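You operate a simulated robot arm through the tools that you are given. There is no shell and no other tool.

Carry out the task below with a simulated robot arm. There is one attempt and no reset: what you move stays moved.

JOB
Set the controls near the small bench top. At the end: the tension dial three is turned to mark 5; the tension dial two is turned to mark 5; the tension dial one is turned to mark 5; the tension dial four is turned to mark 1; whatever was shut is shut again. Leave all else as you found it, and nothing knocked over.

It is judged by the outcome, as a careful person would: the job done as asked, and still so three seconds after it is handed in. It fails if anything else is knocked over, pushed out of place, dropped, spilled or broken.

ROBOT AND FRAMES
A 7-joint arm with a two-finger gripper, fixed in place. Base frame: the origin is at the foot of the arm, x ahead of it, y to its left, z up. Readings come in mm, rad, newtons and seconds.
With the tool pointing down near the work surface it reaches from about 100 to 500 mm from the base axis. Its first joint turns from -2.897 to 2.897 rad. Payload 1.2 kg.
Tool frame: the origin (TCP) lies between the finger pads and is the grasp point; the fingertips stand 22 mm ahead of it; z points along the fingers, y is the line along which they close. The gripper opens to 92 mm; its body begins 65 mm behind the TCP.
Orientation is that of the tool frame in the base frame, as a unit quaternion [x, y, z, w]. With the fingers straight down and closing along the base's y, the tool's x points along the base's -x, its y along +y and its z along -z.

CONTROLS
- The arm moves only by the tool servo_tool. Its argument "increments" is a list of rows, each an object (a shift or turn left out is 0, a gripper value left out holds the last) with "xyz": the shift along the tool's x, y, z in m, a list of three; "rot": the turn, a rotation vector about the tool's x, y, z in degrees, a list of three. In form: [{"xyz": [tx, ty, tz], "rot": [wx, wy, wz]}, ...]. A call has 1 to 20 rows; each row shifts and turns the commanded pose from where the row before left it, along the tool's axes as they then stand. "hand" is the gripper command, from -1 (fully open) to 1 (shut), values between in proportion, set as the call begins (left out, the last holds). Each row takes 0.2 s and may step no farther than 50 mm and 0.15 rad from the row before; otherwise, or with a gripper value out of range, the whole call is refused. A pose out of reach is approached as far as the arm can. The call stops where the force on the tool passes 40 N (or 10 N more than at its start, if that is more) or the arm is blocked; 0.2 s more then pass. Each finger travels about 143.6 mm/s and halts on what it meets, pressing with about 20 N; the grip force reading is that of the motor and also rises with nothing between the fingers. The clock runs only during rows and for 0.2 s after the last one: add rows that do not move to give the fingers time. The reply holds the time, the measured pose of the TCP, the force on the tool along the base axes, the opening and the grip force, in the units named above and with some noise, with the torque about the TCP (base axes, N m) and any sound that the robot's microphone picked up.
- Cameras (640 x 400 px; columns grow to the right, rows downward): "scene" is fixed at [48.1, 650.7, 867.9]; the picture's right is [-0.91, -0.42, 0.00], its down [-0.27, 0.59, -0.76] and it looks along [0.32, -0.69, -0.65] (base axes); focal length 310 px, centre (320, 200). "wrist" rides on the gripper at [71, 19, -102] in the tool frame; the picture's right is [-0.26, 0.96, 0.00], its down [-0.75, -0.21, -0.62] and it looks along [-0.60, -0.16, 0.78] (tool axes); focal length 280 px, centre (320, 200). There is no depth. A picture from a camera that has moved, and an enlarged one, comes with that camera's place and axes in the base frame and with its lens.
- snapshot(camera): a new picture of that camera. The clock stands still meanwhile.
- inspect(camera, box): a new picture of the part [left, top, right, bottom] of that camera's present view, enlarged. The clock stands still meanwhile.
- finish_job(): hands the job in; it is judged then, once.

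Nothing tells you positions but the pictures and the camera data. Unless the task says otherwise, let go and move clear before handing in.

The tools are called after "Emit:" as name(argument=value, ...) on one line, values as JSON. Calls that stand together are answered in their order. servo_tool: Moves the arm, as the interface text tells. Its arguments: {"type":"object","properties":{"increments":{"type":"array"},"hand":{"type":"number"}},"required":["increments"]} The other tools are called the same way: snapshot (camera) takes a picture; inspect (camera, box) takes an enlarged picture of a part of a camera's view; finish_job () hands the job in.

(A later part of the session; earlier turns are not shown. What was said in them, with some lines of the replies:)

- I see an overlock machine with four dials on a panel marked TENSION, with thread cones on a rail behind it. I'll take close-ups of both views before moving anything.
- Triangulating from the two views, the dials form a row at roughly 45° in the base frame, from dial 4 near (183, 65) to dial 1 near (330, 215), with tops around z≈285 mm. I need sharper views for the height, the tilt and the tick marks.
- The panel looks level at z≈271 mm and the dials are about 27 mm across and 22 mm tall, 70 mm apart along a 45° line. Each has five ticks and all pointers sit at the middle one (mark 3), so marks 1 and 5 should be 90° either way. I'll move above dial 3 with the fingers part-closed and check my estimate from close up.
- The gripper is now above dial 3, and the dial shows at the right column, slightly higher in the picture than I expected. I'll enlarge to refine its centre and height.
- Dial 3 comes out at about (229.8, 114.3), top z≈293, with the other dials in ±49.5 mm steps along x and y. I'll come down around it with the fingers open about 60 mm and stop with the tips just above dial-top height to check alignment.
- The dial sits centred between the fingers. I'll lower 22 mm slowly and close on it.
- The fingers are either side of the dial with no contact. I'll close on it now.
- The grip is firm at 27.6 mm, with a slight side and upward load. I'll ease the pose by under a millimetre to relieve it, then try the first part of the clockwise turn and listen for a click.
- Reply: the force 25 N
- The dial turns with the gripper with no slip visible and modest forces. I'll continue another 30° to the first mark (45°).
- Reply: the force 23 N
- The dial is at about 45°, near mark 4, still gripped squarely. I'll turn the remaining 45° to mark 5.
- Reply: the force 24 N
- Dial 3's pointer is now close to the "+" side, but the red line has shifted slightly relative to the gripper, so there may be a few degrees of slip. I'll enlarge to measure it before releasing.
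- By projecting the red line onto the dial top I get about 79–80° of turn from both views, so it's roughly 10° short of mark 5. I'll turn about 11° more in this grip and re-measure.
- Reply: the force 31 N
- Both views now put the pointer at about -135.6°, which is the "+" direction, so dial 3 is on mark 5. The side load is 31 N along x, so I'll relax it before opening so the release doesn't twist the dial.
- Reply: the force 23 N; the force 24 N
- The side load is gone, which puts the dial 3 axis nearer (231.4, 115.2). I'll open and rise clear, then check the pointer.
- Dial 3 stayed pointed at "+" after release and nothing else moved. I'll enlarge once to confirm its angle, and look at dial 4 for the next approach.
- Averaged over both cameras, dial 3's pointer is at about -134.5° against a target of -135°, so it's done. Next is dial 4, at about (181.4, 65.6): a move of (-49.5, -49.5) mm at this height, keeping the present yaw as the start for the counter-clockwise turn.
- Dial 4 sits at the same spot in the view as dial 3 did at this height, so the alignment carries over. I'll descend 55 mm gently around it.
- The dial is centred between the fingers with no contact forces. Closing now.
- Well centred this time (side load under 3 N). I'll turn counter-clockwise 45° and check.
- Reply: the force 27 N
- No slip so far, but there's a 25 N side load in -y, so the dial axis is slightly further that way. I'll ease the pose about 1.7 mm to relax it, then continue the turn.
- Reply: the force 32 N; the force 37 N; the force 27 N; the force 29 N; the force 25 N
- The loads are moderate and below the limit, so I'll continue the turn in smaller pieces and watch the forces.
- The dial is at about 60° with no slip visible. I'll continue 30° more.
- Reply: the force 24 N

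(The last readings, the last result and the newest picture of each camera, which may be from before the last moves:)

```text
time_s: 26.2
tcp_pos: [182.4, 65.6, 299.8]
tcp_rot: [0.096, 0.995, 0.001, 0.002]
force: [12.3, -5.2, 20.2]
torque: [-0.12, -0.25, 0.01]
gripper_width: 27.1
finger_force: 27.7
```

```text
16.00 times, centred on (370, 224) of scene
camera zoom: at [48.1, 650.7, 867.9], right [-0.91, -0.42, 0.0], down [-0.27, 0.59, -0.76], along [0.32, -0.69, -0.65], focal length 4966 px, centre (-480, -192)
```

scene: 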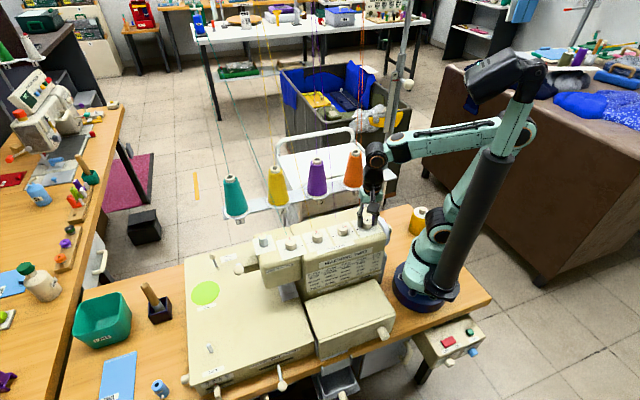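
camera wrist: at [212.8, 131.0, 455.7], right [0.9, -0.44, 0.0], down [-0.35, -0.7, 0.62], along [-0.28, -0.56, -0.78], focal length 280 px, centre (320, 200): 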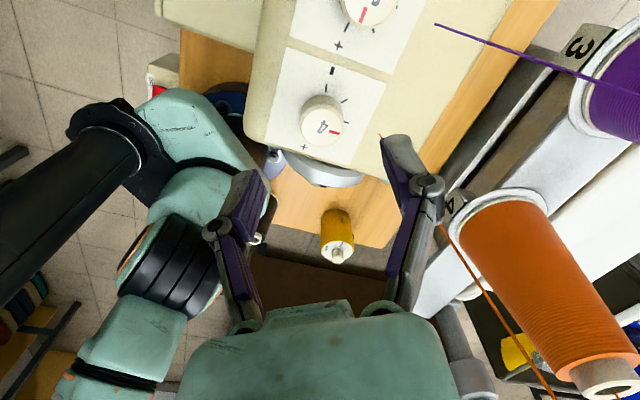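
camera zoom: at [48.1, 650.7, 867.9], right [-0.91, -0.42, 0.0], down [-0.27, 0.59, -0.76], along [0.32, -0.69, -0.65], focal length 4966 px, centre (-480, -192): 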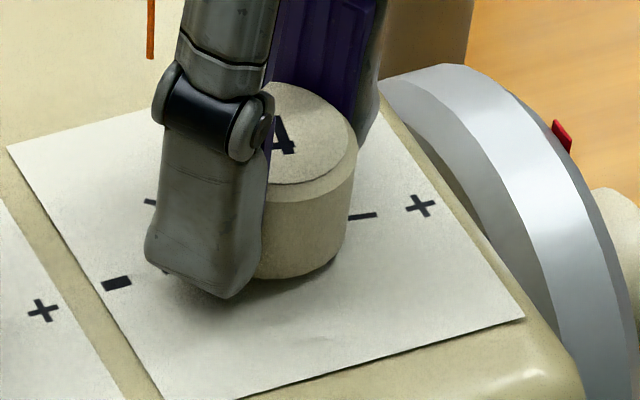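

Dial 4's pointer now measures about 47° against the 45° "−" direction, so it's at mark 1. I'll release, rise clear and check.

Emit:
servo_tool(hand=-0.3, increments=[{}, {}, {}])

Emit:
servo_tool(hand=-0.3, increments=[{"xyz": [0, 0, -0.015]}, {"xyz": [0, 0, -0.02]}, {"xyz": [0, 0, -0.02]}, {}])

Emit:
snapshot(camera="wrist")

Emit:
inspect(camera="scene", box=[350, 212, 390, 237])

Emit:
inspect(camera="wrist", box=[260, 80, 380, 155])

```text
time_s: 27.0
tcp_pos: [182.3, 66.0, 298.5]
tcp_rot: [0.095, 0.995, 0.001, 0.0]
force: [-0.3, -0.3, 0.2]
torque: [-0.03, -0.03, -0.02]
gripper_width: 59.8
finger_force: 0.1
```

```text
time_s: 28.0
tcp_pos: [181.4, 64.5, 353.5]
tcp_rot: [0.095, 0.996, 0.001, 0.0]
force: [0.3, -0.4, 0.5]
torque: [0.01, 0.02, -0.01]
gripper_width: 59.9
finger_force: 0.0
```

```text
taken
camera wrist: at [115.0, 94.9, 455.5], right [0.44, 0.9, 0.0], down [0.7, -0.35, 0.63], along [0.56, -0.28, -0.78], focal length 280 px, centre (320, 200)
```

wrist: 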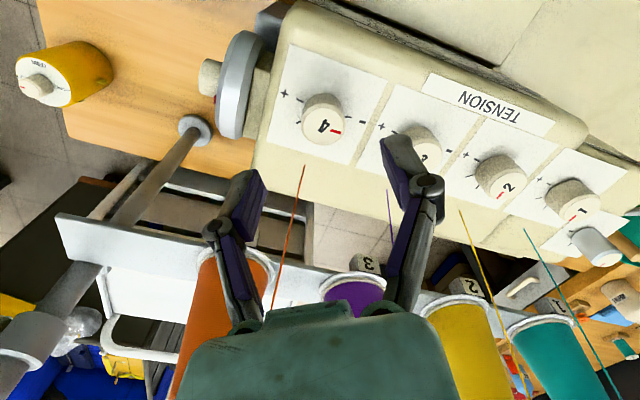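

```text
16.00 times, centred on (370, 224) of scene
camera zoom: at [48.1, 650.7, 867.9], right [-0.91, -0.42, 0.0], down [-0.27, 0.59, -0.76], along [0.32, -0.69, -0.65], focal length 4966 px, centre (-480, -192)
```

zoom: 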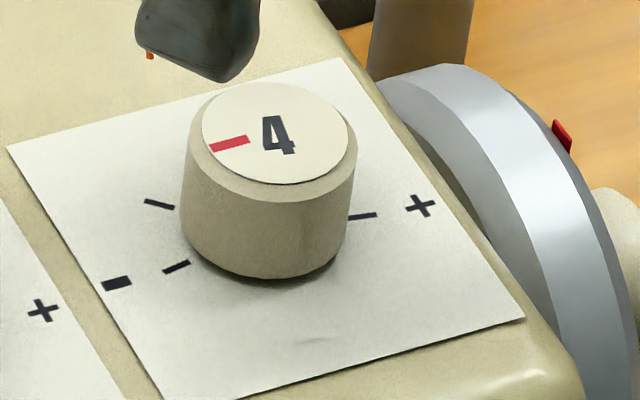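

```text
5.33 times, centred on (320, 118) of wrist
camera zoom: at [115.0, 94.9, 455.5], right [0.44, 0.9, 0.0], down [0.7, -0.35, 0.63], along [0.56, -0.28, -0.78], focal length 1495 px, centre (320, 640)
```

zoom: 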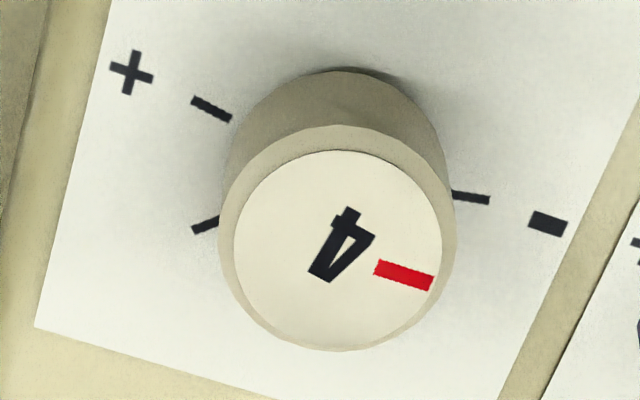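

Dial 4 measures about 45° from both cameras, so it's on mark 1. Now I'll rotate back to the start yaw at this height and move along the row to dial 2.

Emit:
servo_tool(hand=-0.3, increments=[{"rot": [0, 0, -5.5]}, {"rot": [0, 0, -5.5]}, {"xyz": [-0.01975, 0.01993, 0]}, {"xyz": [-0.01975, 0.01993, 0]}, {"xyz": [-0.01975, 0.01993, 0]}, {"xyz": [-0.01975, 0.01992, 0]}, {"xyz": [-0.01976, 0.01992, 0]}, {}, {}])

Emit:
snapshot(camera="wrist")

Emit:
inspect(camera="wrist", box=[260, 80, 380, 155])

Emit:
snapshot(camera="scene")

```text
time_s: 30.0
tcp_pos: [280.6, 165.4, 353.7]
tcp_rot: [0.0, 1.0, 0.0, 0.0]
force: [0.3, 0.9, 0.2]
torque: [0.02, 0.01, 0.02]
gripper_width: 59.8
finger_force: 0.0
```

```text
taken
camera wrist: at [209.8, 182.8, 455.7], right [0.26, 0.96, 0.0], down [0.75, -0.21, 0.63], along [0.6, -0.16, -0.78], focal length 280 px, centre (320, 200)
```

wrist: 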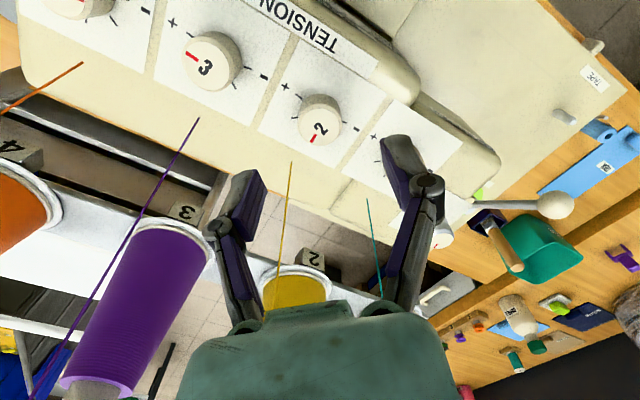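

```text
5.33 times, centred on (320, 118) of wrist
camera zoom: at [209.8, 182.8, 455.7], right [0.26, 0.96, 0.0], down [0.75, -0.21, 0.63], along [0.6, -0.16, -0.78], focal length 1495 px, centre (320, 640)
```

zoom: 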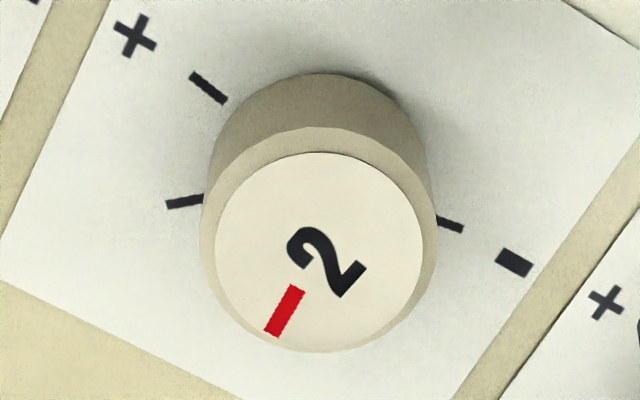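

```text
taken
```

scene: 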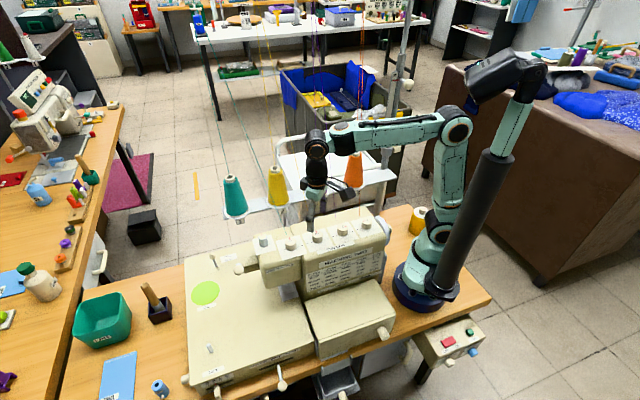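

Dial 2 sits where expected between the fingers. I'll descend and grip it.

Emit:
servo_tool(hand=-0.3, increments=[{"xyz": [0, -0.0002, 0.014]}, {"xyz": [0, 0, 0.014]}, {"xyz": [0, 0, 0.01]}, {"xyz": [0, 0, 0.009]}, {"xyz": [0, 0, 0.008]}, {}])

Emit:
inspect(camera="wrist", box=[220, 90, 420, 215])

```text
time_s: 31.4
tcp_pos: [281.6, 164.2, 298.5]
tcp_rot: [0.0, 1.0, 0.0, 0.001]
force: [-0.7, 0.5, -0.2]
torque: [0.03, 0.04, -0.01]
gripper_width: 59.9
finger_force: 0.0
```

```text
3.20 times, centred on (320, 152) of wrist
camera zoom: at [209.9, 182.7, 400.7], right [0.26, 0.96, 0.0], down [0.75, -0.21, 0.63], along [0.6, -0.16, -0.78], focal length 897 px, centre (320, 352)
```

zoom: 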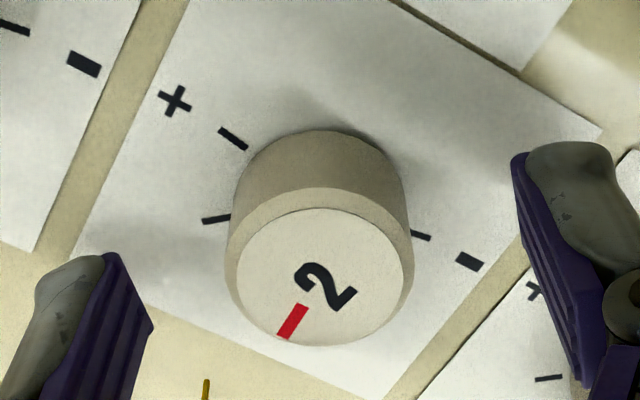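

Emit:
servo_tool(hand=1, increments=[{}, {}, {}])

Emit:
inspect(camera="wrist", box=[280, 130, 360, 210])

```text
time_s: 32.2
tcp_pos: [280.2, 164.2, 300.8]
tcp_rot: [0.001, 1.0, 0.001, 0.002]
force: [-2.3, -2.1, 15.2]
torque: [-0.06, 0.12, -0.01]
gripper_width: 27.5
finger_force: 28.3
```

```text
5.00 times, centred on (320, 170) of wrist
camera zoom: at [209.8, 182.7, 401.3], right [0.26, 0.96, 0.0], down [0.75, -0.21, 0.63], along [0.61, -0.16, -0.78], focal length 1402 px, centre (320, 350)
```

zoom: 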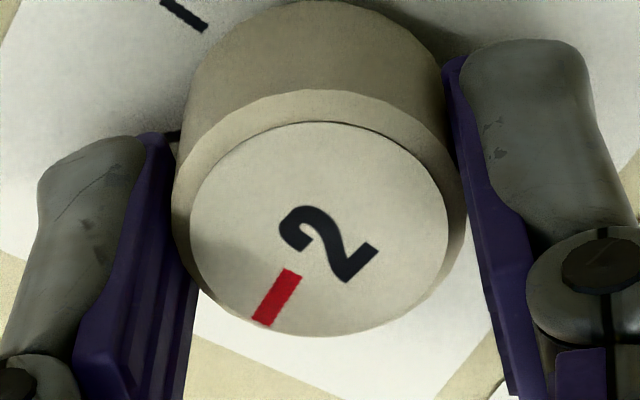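

The grip is centred with side loads of about 2 N. I'll turn clockwise 45° and check.

Emit:
servo_tool(hand=1, increments=[{"rot": [0, 0, 5]}, {"rot": [0, 0, 5]}, {"rot": [0, 0, 5]}, {"rot": [0, 0, 5]}, {"rot": [0, 0, 5]}, {"rot": [0, 0, 5]}, {"rot": [0, 0, 5]}, {"rot": [0, 0, 5]}, {"rot": [0, 0, 5]}, {}])

Emit:
inspect(camera="wrist", box=[280, 130, 360, 210])

```text
time_s: 34.4
tcp_pos: [281.8, 164.6, 299.2]
tcp_rot: [0.384, 0.923, 0.002, 0.0]
force: [-7.3, -2.7, 22.2]
torque: [-0.2, 0.1, -0.01]
gripper_width: 27.4
finger_force: 27.6
```

```text
5.00 times, centred on (320, 170) of wrist
camera zoom: at [244.3, 226.9, 400.0], right [0.87, 0.5, 0.0], down [0.39, -0.68, 0.62], along [0.31, -0.54, -0.78], focal length 1402 px, centre (320, 350)
```

zoom: 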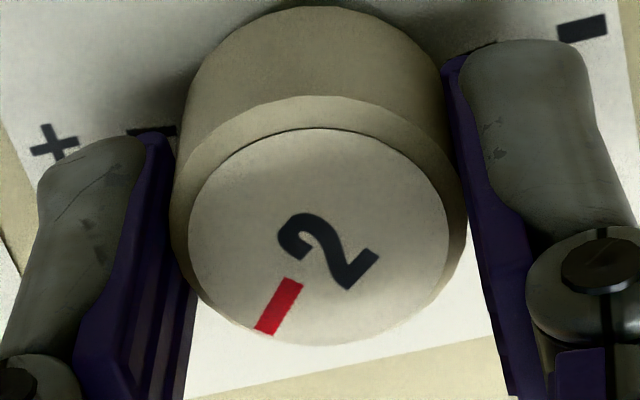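

Hardly any slip and low loads. Turning the remaining 45°.

Emit:
servo_tool(hand=1, increments=[{"rot": [0, 0, 5]}, {"rot": [0, 0, 5]}, {"rot": [0, 0, 5]}, {"rot": [0, 0, 5]}, {"rot": [0, 0, 5]}, {"rot": [0, 0, 5]}, {"rot": [0, 0, 5]}, {"rot": [0, 0, 5]}, {"rot": [0, 0, 5]}, {}, {}])

Emit:
inspect(camera="wrist", box=[280, 130, 360, 210])

Emit:
inspect(camera="scene", box=[296, 224, 336, 249])

```text
time_s: 36.8
tcp_pos: [280.5, 165.2, 299.2]
tcp_rot: [0.707, 0.707, -0.001, 0.0]
force: [-19.5, -6.9, -3.7]
torque: [0.05, 0.32, 0.01]
gripper_width: 27.5
finger_force: 28.2
```

```text
5.00 times, centred on (320, 170) of wrist
camera zoom: at [300.1, 234.2, 399.1], right [0.97, -0.26, 0.0], down [-0.2, -0.75, 0.63], along [-0.17, -0.6, -0.78], focal length 1402 px, centre (320, 350)
```

zoom: 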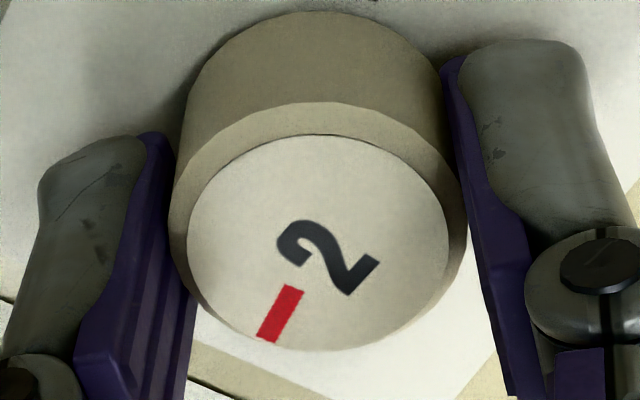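

```text
16.00 times, centred on (316, 236) of scene
camera zoom: at [48.1, 650.7, 867.9], right [-0.91, -0.42, 0.0], down [-0.27, 0.59, -0.76], along [0.32, -0.69, -0.65], focal length 4966 px, centre (384, -384)
```

zoom: 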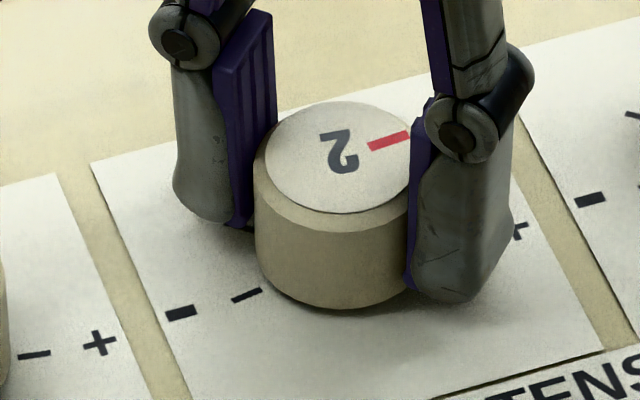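

Dial 2 measures about -129° to -131° against a target of -135°. I'll turn 5° more, then check again.

Emit:
servo_tool(hand=1, increments=[{"rot": [0, 0, 2.7]}, {"rot": [0, 0, 2.6]}, {}, {}])

Emit:
inspect(camera="scene", box=[296, 224, 336, 249])

Emit:
inspect(camera="wrist", box=[280, 130, 360, 210])

```text
time_s: 37.8
tcp_pos: [280.5, 165.0, 298.7]
tcp_rot: [0.739, 0.673, 0.0, 0.0]
force: [-9.9, -2.7, -24.5]
torque: [-0.09, 0.16, -0.05]
gripper_width: 27.3
finger_force: 27.6
```

```text
16.00 times, centred on (316, 236) of scene
camera zoom: at [48.1, 650.7, 867.9], right [-0.91, -0.42, 0.0], down [-0.27, 0.59, -0.76], along [0.32, -0.69, -0.65], focal length 4966 px, centre (384, -384)
```

zoom: 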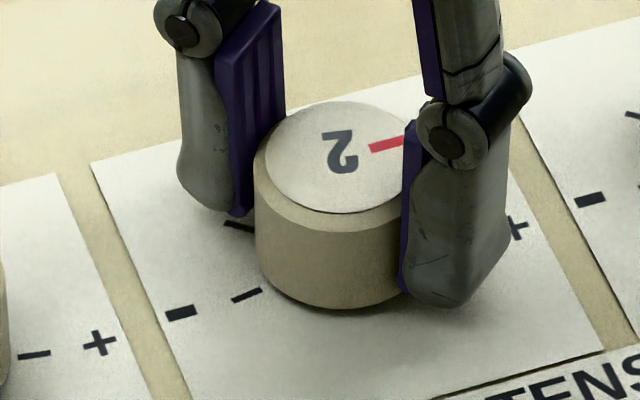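

```text
5.00 times, centred on (320, 170) of wrist
camera zoom: at [306.3, 232.1, 399.9], right [0.94, -0.35, 0.0], down [-0.27, -0.73, 0.62], along [-0.22, -0.59, -0.78], focal length 1402 px, centre (320, 350)
```

zoom: 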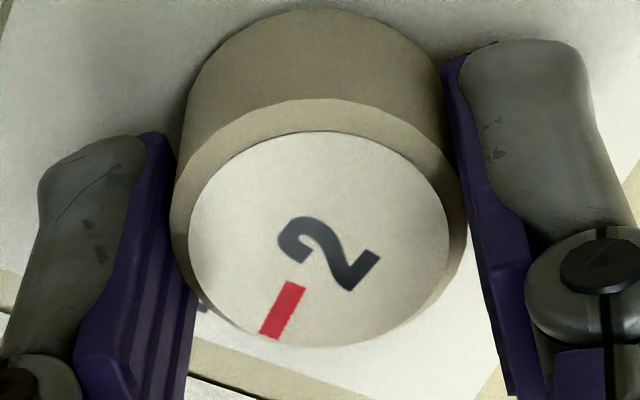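

Now about -133°. I'll add 2° more, then release and rise clear.

Emit:
servo_tool(hand=1, increments=[{"rot": [0, 0, 2]}, {}, {}])

Emit:
servo_tool(hand=-0.3, increments=[{}, {}, {}])

Emit:
servo_tool(hand=-0.3, increments=[{"xyz": [0, 0, -0.015]}, {"xyz": [0, 0, -0.02]}, {"xyz": [0, 0, -0.02]}, {}])

Emit:
inspect(camera="scene", box=[296, 224, 336, 249])

Emit:
inspect(camera="wrist", box=[260, 80, 380, 155])

Emit:
snapshot(camera="wrist")

```text
time_s: 38.6
tcp_pos: [279.6, 164.9, 298.6]
tcp_rot: [0.751, 0.66, 0.0, 0.001]
force: [-7.8, -5.8, -22.1]
torque: [-0.16, 0.14, 0.01]
gripper_width: 27.1
finger_force: 28.3
```

```text
time_s: 39.4
tcp_pos: [280.7, 165.1, 299.8]
tcp_rot: [0.751, 0.66, 0.002, -0.001]
force: [-0.4, -0.2, 0.3]
torque: [0.0, 0.02, -0.01]
gripper_width: 59.8
finger_force: 0.0
```

```text
time_s: 40.4
tcp_pos: [281.4, 163.7, 353.6]
tcp_rot: [0.751, 0.661, 0.0, 0.001]
force: [0.2, -0.3, 0.6]
torque: [0.03, 0.04, -0.02]
gripper_width: 59.7
finger_force: 0.0
```

```text
16.00 times, centred on (316, 236) of scene
camera zoom: at [48.1, 650.7, 867.9], right [-0.91, -0.42, 0.0], down [-0.27, 0.59, -0.76], along [0.32, -0.69, -0.65], focal length 4966 px, centre (384, -384)
```

zoom: 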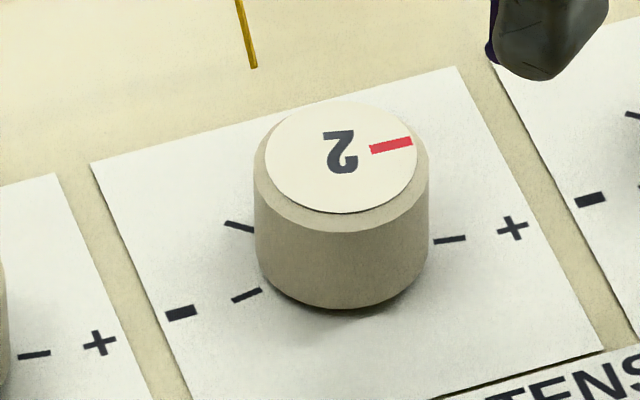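

```text
5.33 times, centred on (320, 118) of wrist
camera zoom: at [308.9, 230.6, 455.5], right [0.92, -0.38, 0.0], down [-0.3, -0.72, 0.62], along [-0.24, -0.58, -0.78], focal length 1495 px, centre (320, 640)
```

zoom: 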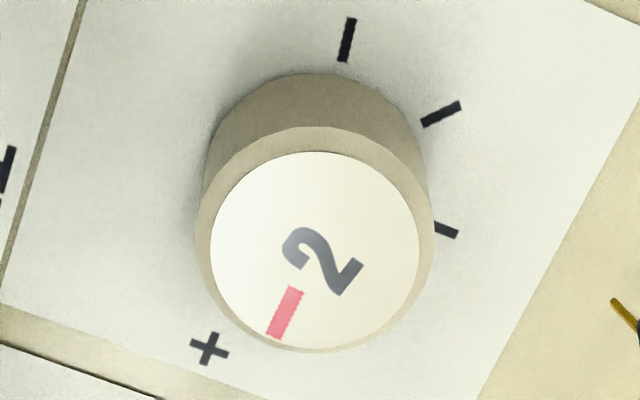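

```text
taken
camera wrist: at [308.9, 230.6, 455.5], right [0.92, -0.38, 0.0], down [-0.3, -0.72, 0.62], along [-0.24, -0.58, -0.78], focal length 280 px, centre (320, 200)
```

wrist: 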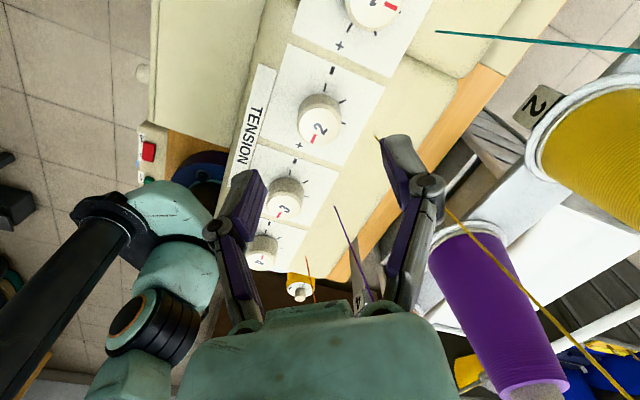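

Dial 2 averages about -136° against -135°, so it's on mark 5. Last is dial 1: I'll swing the yaw back to 180° here above the dials, then move to about (330, 214).

Emit:
servo_tool(hand=-0.3, increments=[{"rot": [0, 0, -8.1]}, {"rot": [0, 0, -8.1]}, {"rot": [0, 0, -8.1]}, {"rot": [0, 0, -8.1]}, {"rot": [0, 0, -8.1]}, {"rot": [0, 0, -8.1]}, {"rot": [0, 0, -8.1]}, {"rot": [0, 0, -8.1]}, {"rot": [0, 0, -8.1]}, {"rot": [0, 0, -8.1]}, {"rot": [0, 0, -8.1]}, {"rot": [0, 0, -8.2]}, {"xyz": [-0.0164, 0.0164, 0]}, {"xyz": [-0.0164, 0.0164, 0]}, {"xyz": [-0.0163, 0.0165, 0]}, {}, {}])

Emit:
snapshot(camera="wrist")

Emit:
inspect(camera="wrist", box=[260, 80, 380, 155])

Emit:
snapshot(camera="scene")

```text
time_s: 44.0
tcp_pos: [327.7, 214.3, 353.2]
tcp_rot: [0.0, 1.0, 0.0, 0.001]
force: [-0.2, 0.4, 0.3]
torque: [-0.02, -0.01, 0.01]
gripper_width: 59.8
finger_force: 0.1
```

```text
taken
camera wrist: at [257.3, 232.6, 454.6], right [0.26, 0.96, 0.0], down [0.75, -0.21, 0.63], along [0.6, -0.16, -0.78], focal length 280 px, centre (320, 200)
```

wrist: 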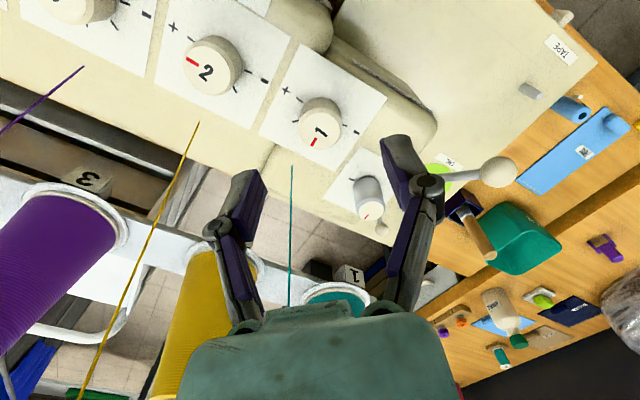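

```text
5.33 times, centred on (320, 118) of wrist
camera zoom: at [257.3, 232.6, 454.6], right [0.26, 0.96, 0.0], down [0.75, -0.21, 0.63], along [0.6, -0.16, -0.78], focal length 1495 px, centre (320, 640)
```

zoom: 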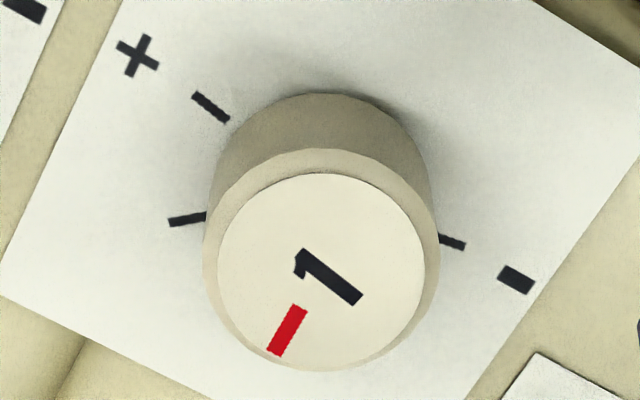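

```text
taken
```

scene: 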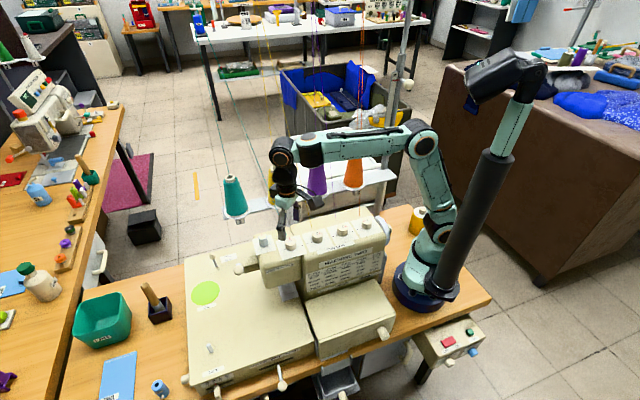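

Dial 1 appears a bit lower in the view: the TCP is about 2 mm short in x. I'll correct that, descend partway and check again.

Emit:
servo_tool(hand=-0.3, increments=[{"xyz": [-0.0018, -0.0004, 0]}, {}, {}])

Emit:
inspect(camera="wrist", box=[260, 80, 380, 155])

```text
time_s: 44.8
tcp_pos: [331.0, 213.8, 354.0]
tcp_rot: [0.0, 1.0, 0.0, 0.001]
force: [-0.7, 0.0, -0.6]
torque: [0.01, 0.02, 0.0]
gripper_width: 60.0
finger_force: 0.1
```

```text
5.33 times, centred on (320, 118) of wrist
camera zoom: at [259.4, 231.7, 454.4], right [0.26, 0.96, 0.0], down [0.75, -0.21, 0.63], along [0.6, -0.16, -0.78], focal length 1495 px, centre (320, 640)
```

zoom: 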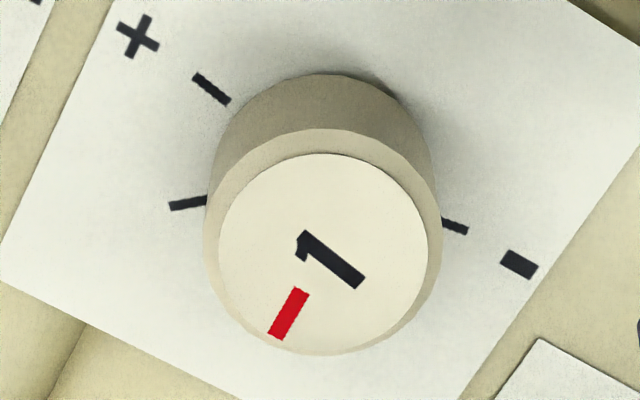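

Now dial 1 is centred at the same view position as the others. Descending to grip.

Emit:
servo_tool(hand=-0.3, increments=[{"xyz": [0, 0, 0.014]}, {"xyz": [0, 0, 0.014]}, {"xyz": [0, 0, 0.01]}, {"xyz": [0, 0, 0.009]}, {"xyz": [0, 0, 0.008]}, {}, {}])

Emit:
inspect(camera="wrist", box=[220, 90, 420, 215])

Emit:
inspect(camera="scene", box=[240, 170, 360, 260])

```text
time_s: 46.4
tcp_pos: [333.2, 212.5, 298.0]
tcp_rot: [0.0, 1.0, 0.0, 0.001]
force: [0.6, 0.4, -0.7]
torque: [0.01, 0.0, 0.0]
gripper_width: 59.7
finger_force: 0.1
```

```text
3.20 times, centred on (320, 152) of wrist
camera zoom: at [261.0, 231.0, 399.7], right [0.26, 0.96, 0.0], down [0.75, -0.21, 0.63], along [0.6, -0.16, -0.78], focal length 897 px, centre (320, 352)
```

zoom: 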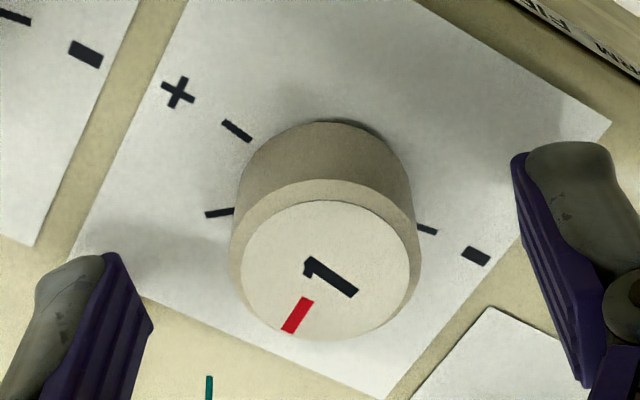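

```text
4.44 times, centred on (300, 215) of scene
camera zoom: at [48.1, 650.7, 867.9], right [-0.91, -0.42, 0.0], down [-0.27, 0.59, -0.76], along [0.32, -0.69, -0.65], focal length 1379 px, centre (409, 133)
```

zoom: 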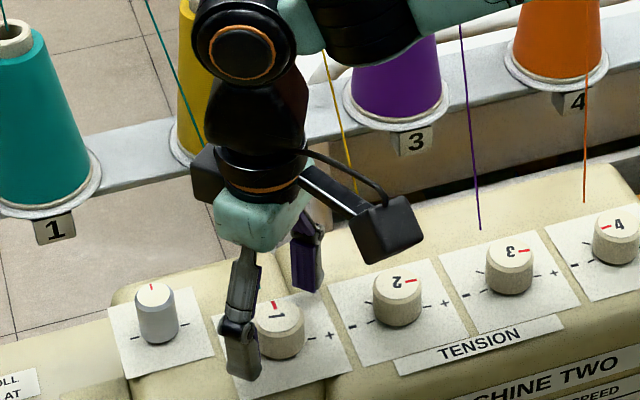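

The TCP drifted about 1 mm in x on the way down. I'll nudge back by 0.9 mm and close.

Emit:
servo_tool(hand=-0.3, increments=[{"xyz": [0.0009, 0.0004, 0]}, {}, {}])

Emit:
servo_tool(hand=1, increments=[{}, {}, {}])

Emit:
inspect(camera="wrist", box=[280, 130, 360, 210])

```text
time_s: 47.2
tcp_pos: [330.9, 213.7, 297.3]
tcp_rot: [0.0, 1.0, 0.001, 0.001]
force: [-0.4, 0.7, -0.1]
torque: [-0.02, 0.0, -0.01]
gripper_width: 60.1
finger_force: 0.1
```

```text
time_s: 48.0
tcp_pos: [330.6, 213.3, 299.3]
tcp_rot: [-0.001, 1.0, 0.001, 0.002]
force: [-0.2, 8.4, 12.4]
torque: [0.1, 0.03, -0.01]
gripper_width: 27.7
finger_force: 27.7
```

```text
5.00 times, centred on (320, 170) of wrist
camera zoom: at [259.4, 231.9, 399.9], right [0.26, 0.97, 0.0], down [0.75, -0.21, 0.63], along [0.61, -0.16, -0.78], focal length 1402 px, centre (320, 350)
```

zoom: 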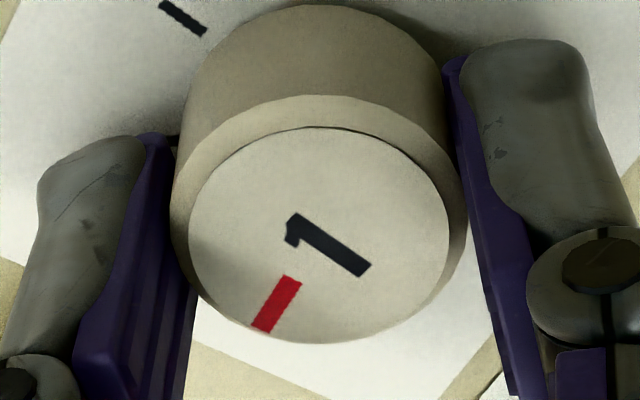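

Gripped well, with a small 8 N side load. Turning clockwise 45°.

Emit:
servo_tool(hand=1, increments=[{"xyz": [0, 0.0003, 0], "rot": [0, 0, 5]}, {"rot": [0, 0, 5]}, {"rot": [0, 0, 5]}, {"rot": [0, 0, 5]}, {"rot": [0, 0, 5]}, {"rot": [0, 0, 5]}, {"rot": [0, 0, 5]}, {"rot": [0, 0, 5]}, {"rot": [0, 0, 5]}, {}])

Emit:
inspect(camera="wrist", box=[280, 130, 360, 210])

```text
time_s: 50.2
tcp_pos: [332.4, 214.1, 298.1]
tcp_rot: [0.385, 0.923, -0.001, 0.0]
force: [-19.6, -6.2, 13.0]
torque: [-0.22, 0.42, 0.03]
gripper_width: 27.4
finger_force: 27.4
```

```text
5.00 times, centred on (320, 170) of wrist
camera zoom: at [294.5, 276.5, 399.9], right [0.87, 0.49, 0.0], down [0.39, -0.68, 0.62], along [0.31, -0.54, -0.78], focal length 1402 px, centre (320, 350)
```

zoom: 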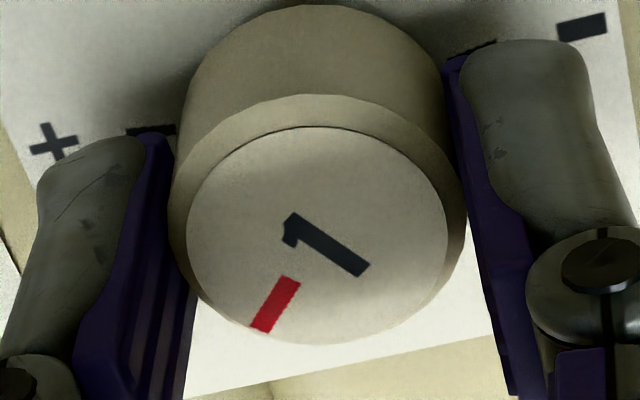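

No slip. I'll continue the remaining 45°, with a small easing of the side load.

Emit:
servo_tool(hand=1, increments=[{"xyz": [0.0002, -0.0004, 0], "rot": [0, 0, 5]}, {"rot": [0, 0, 5]}, {"rot": [0, 0, 5]}, {"rot": [0, 0, 5]}, {"rot": [0, 0, 5]}, {"rot": [0, 0, 5]}, {"rot": [0, 0, 5]}, {"rot": [0, 0, 5]}, {"rot": [0, 0, 5]}, {}, {}])

Emit:
inspect(camera="wrist", box=[280, 130, 360, 210])

Emit:
inspect(camera="scene", box=[270, 230, 310, 255])

```text
time_s: 52.6
tcp_pos: [330.0, 214.0, 298.2]
tcp_rot: [0.707, 0.707, -0.001, -0.001]
force: [-21.7, -21.6, -6.8]
torque: [-0.6, 0.36, 0.0]
gripper_width: 27.8
finger_force: 28.4
```

```text
5.00 times, centred on (320, 170) of wrist
camera zoom: at [350.1, 283.7, 399.6], right [0.96, -0.26, 0.0], down [-0.2, -0.75, 0.63], along [-0.17, -0.6, -0.78], focal length 1402 px, centre (320, 350)
```

zoom: 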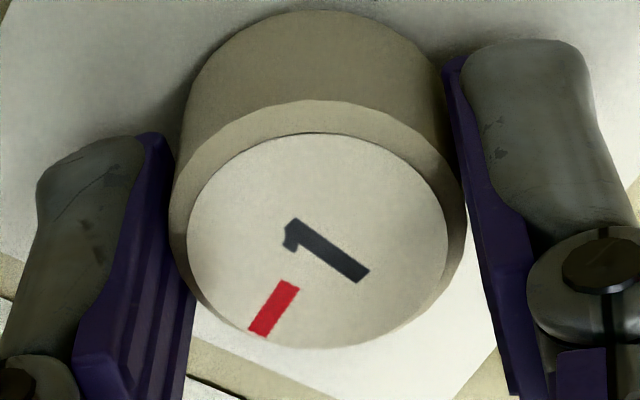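

```text
16.00 times, centred on (290, 242) of scene
camera zoom: at [48.1, 650.7, 867.9], right [-0.91, -0.42, 0.0], down [-0.27, 0.59, -0.76], along [0.32, -0.69, -0.65], focal length 4966 px, centre (800, -480)
```

zoom: 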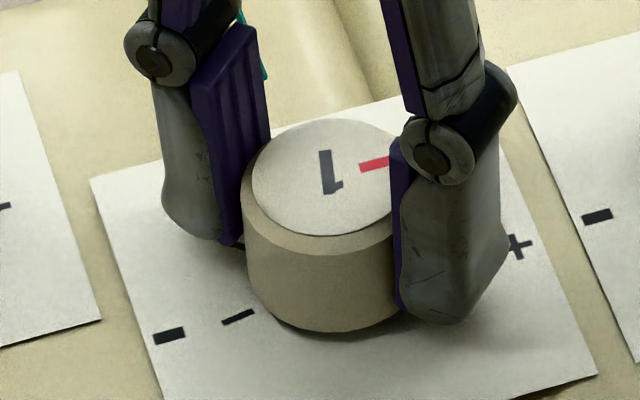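

Dial 1 measures about -132° (wrist) and -135° (scene). I'll ease the side load and add 2°, then release and rise.

Emit:
servo_tool(hand=1, increments=[{"xyz": [-0.0004, -0.0004, 0], "rot": [0, 0, 2]}, {}, {}])

Emit:
servo_tool(hand=-0.3, increments=[{}, {}, {}])

Emit:
servo_tool(hand=-0.3, increments=[{"xyz": [0, 0, -0.015]}, {"xyz": [0, 0, -0.02]}, {"xyz": [0, 0, -0.02]}, {}])

Emit:
inspect(camera="scene", box=[270, 230, 310, 255])

Emit:
inspect(camera="wrist", box=[260, 80, 380, 155])

```text
time_s: 53.4
tcp_pos: [331.2, 213.2, 298.0]
tcp_rot: [0.719, 0.695, 0.0, 0.0]
force: [-13.5, 1.9, -25.4]
torque: [0.26, 0.17, -0.03]
gripper_width: 27.8
finger_force: 28.7
```

```text
time_s: 54.2
tcp_pos: [330.6, 214.1, 298.7]
tcp_rot: [0.719, 0.695, 0.001, 0.0]
force: [0.9, -0.6, 0.2]
torque: [-0.03, 0.01, 0.01]
gripper_width: 59.9
finger_force: 0.0
```

```text
time_s: 55.2
tcp_pos: [330.8, 213.1, 351.5]
tcp_rot: [0.72, 0.694, 0.001, -0.001]
force: [-0.4, -0.3, 0.2]
torque: [0.0, 0.0, 0.02]
gripper_width: 59.6
finger_force: 0.0
```

```text
16.00 times, centred on (290, 242) of scene
camera zoom: at [48.1, 650.7, 867.9], right [-0.91, -0.42, 0.0], down [-0.27, 0.59, -0.76], along [0.32, -0.69, -0.65], focal length 4966 px, centre (800, -480)
```

zoom: 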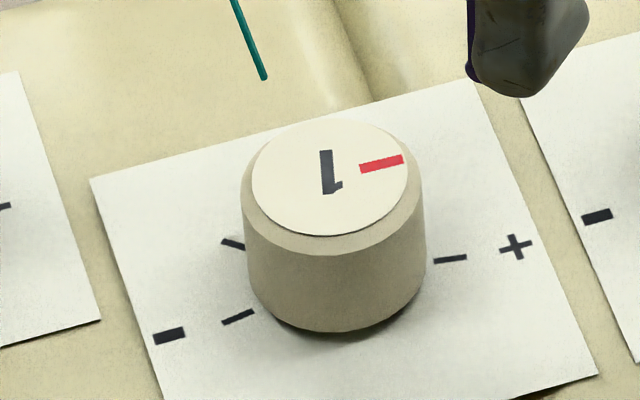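

```text
5.33 times, centred on (320, 118) of wrist
camera zoom: at [352.0, 281.9, 453.9], right [0.96, -0.3, 0.0], down [-0.23, -0.75, 0.62], along [-0.18, -0.6, -0.78], focal length 1495 px, centre (320, 640)
```

zoom: 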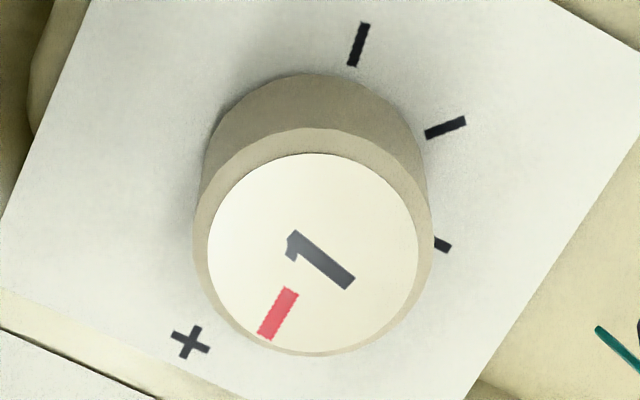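

Dial 1 averages about -136°, on mark 5. I'll rise well clear and move back to near the starting pose, then check the whole scene.

Emit:
servo_tool(hand=-0.3, increments=[{"xyz": [0, 0, -0.03]}, {"xyz": [0, 0, -0.03]}, {"xyz": [0, 0, -0.03]}, {"xyz": [0, 0, -0.03]}, {"xyz": [0, 0, -0.03]}, {"rot": [0, 0, -8]}, {"rot": [0, 0, -8]}, {"rot": [0, 0, -8]}, {"rot": [0, 0, -8]}, {"rot": [0, 0, -8]}, {"rot": [0, 0, -8]}, {"rot": [0, 0, -8]}, {"rot": [0, 0, -8]}, {"rot": [0, 0, -8]}, {"rot": [0, 0, -8]}, {"rot": [0, 0, -8]}, {"rot": [0, 0, -4]}, {}])

Emit:
servo_tool(hand=-1, increments=[{"xyz": [0.025, -0.017, 0]}, {"xyz": [0.025, -0.017, 0]}, {"xyz": [0.025, -0.017, 0]}, {"xyz": [0.025, -0.018, -0.01]}, {}, {}])

Emit:
snapshot(camera="scene")

Emit:
snapshot(camera="wrist")

Emit:
inspect(camera="scene", box=[240, 200, 400, 300])

```text
time_s: 59.0
tcp_pos: [328.3, 214.6, 474.7]
tcp_rot: [0.0, 1.0, 0.0, 0.001]
force: [0.1, -0.1, -0.4]
torque: [-0.01, 0.02, 0.02]
gripper_width: 59.7
finger_force: 0.1
out of reach, approached as far as the arm can: row 5
```

```text
time_s: 60.4
tcp_pos: [227.6, 145.7, 483.0]
tcp_rot: [-0.001, 1.0, 0.0, 0.001]
force: [-0.2, 0.4, 0.6]
torque: [0.03, 0.02, -0.02]
gripper_width: 91.9
finger_force: 0.1
```

```text
taken
```

scene: 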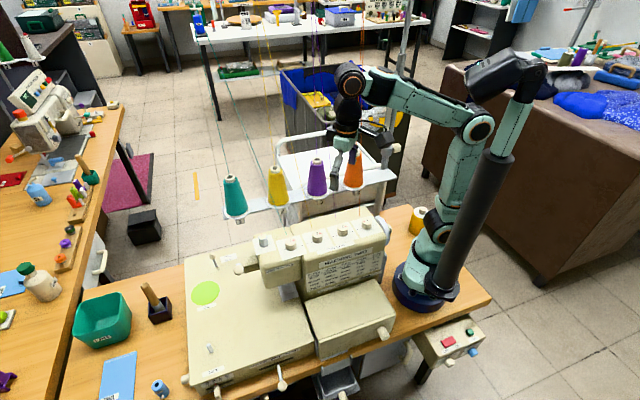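

```text
taken
camera wrist: at [155.9, 163.9, 584.1], right [0.26, 0.96, 0.0], down [0.75, -0.21, 0.63], along [0.6, -0.16, -0.78], focal length 280 px, centre (320, 200)
```

wrist: 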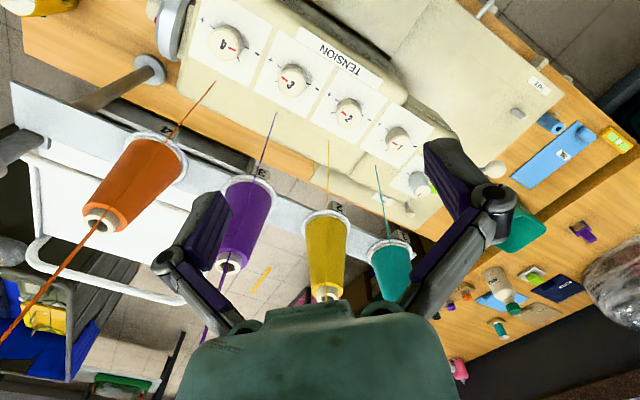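

```text
4.00 times, centred on (320, 250) of scene
camera zoom: at [48.1, 650.7, 867.9], right [-0.91, -0.42, 0.0], down [-0.27, 0.59, -0.76], along [0.32, -0.69, -0.65], focal length 1242 px, centre (320, 0)
```

zoom: 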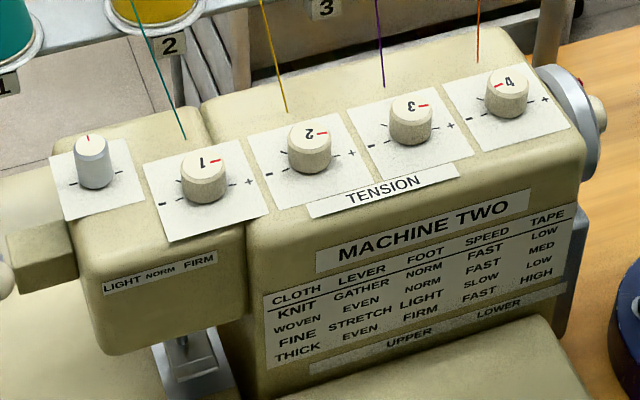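

Dials 1, 2 and 3 point to "+" (mark 5) and dial 4 points to "−" (mark 1). The other knob, the cones, threads and everything on the bench look as they did at the start, nothing had been opened, and the arm is clear, so I'm handing in.

Emit:
finish_job()

```text
The job is handed in.
```

The four tension dials are set and the job is handed in: dials one, two and three are on mark 5, and dial four is on mark 1. From the camera pictures, each pointer sits within about 2° of its mark. No result has come back yet.

The marks are not numbered on the panel. I read the five ticks as marks 1 to 5, running from "−" to "+", and all four dials started on the middle one.

I opened nothing, so there was nothing to shut again. In the last pictures, the grey knob beside dial one, the thread cones and the items on the bench look as they did at the start. The gripper has let go, and the arm is well clear of the dials.
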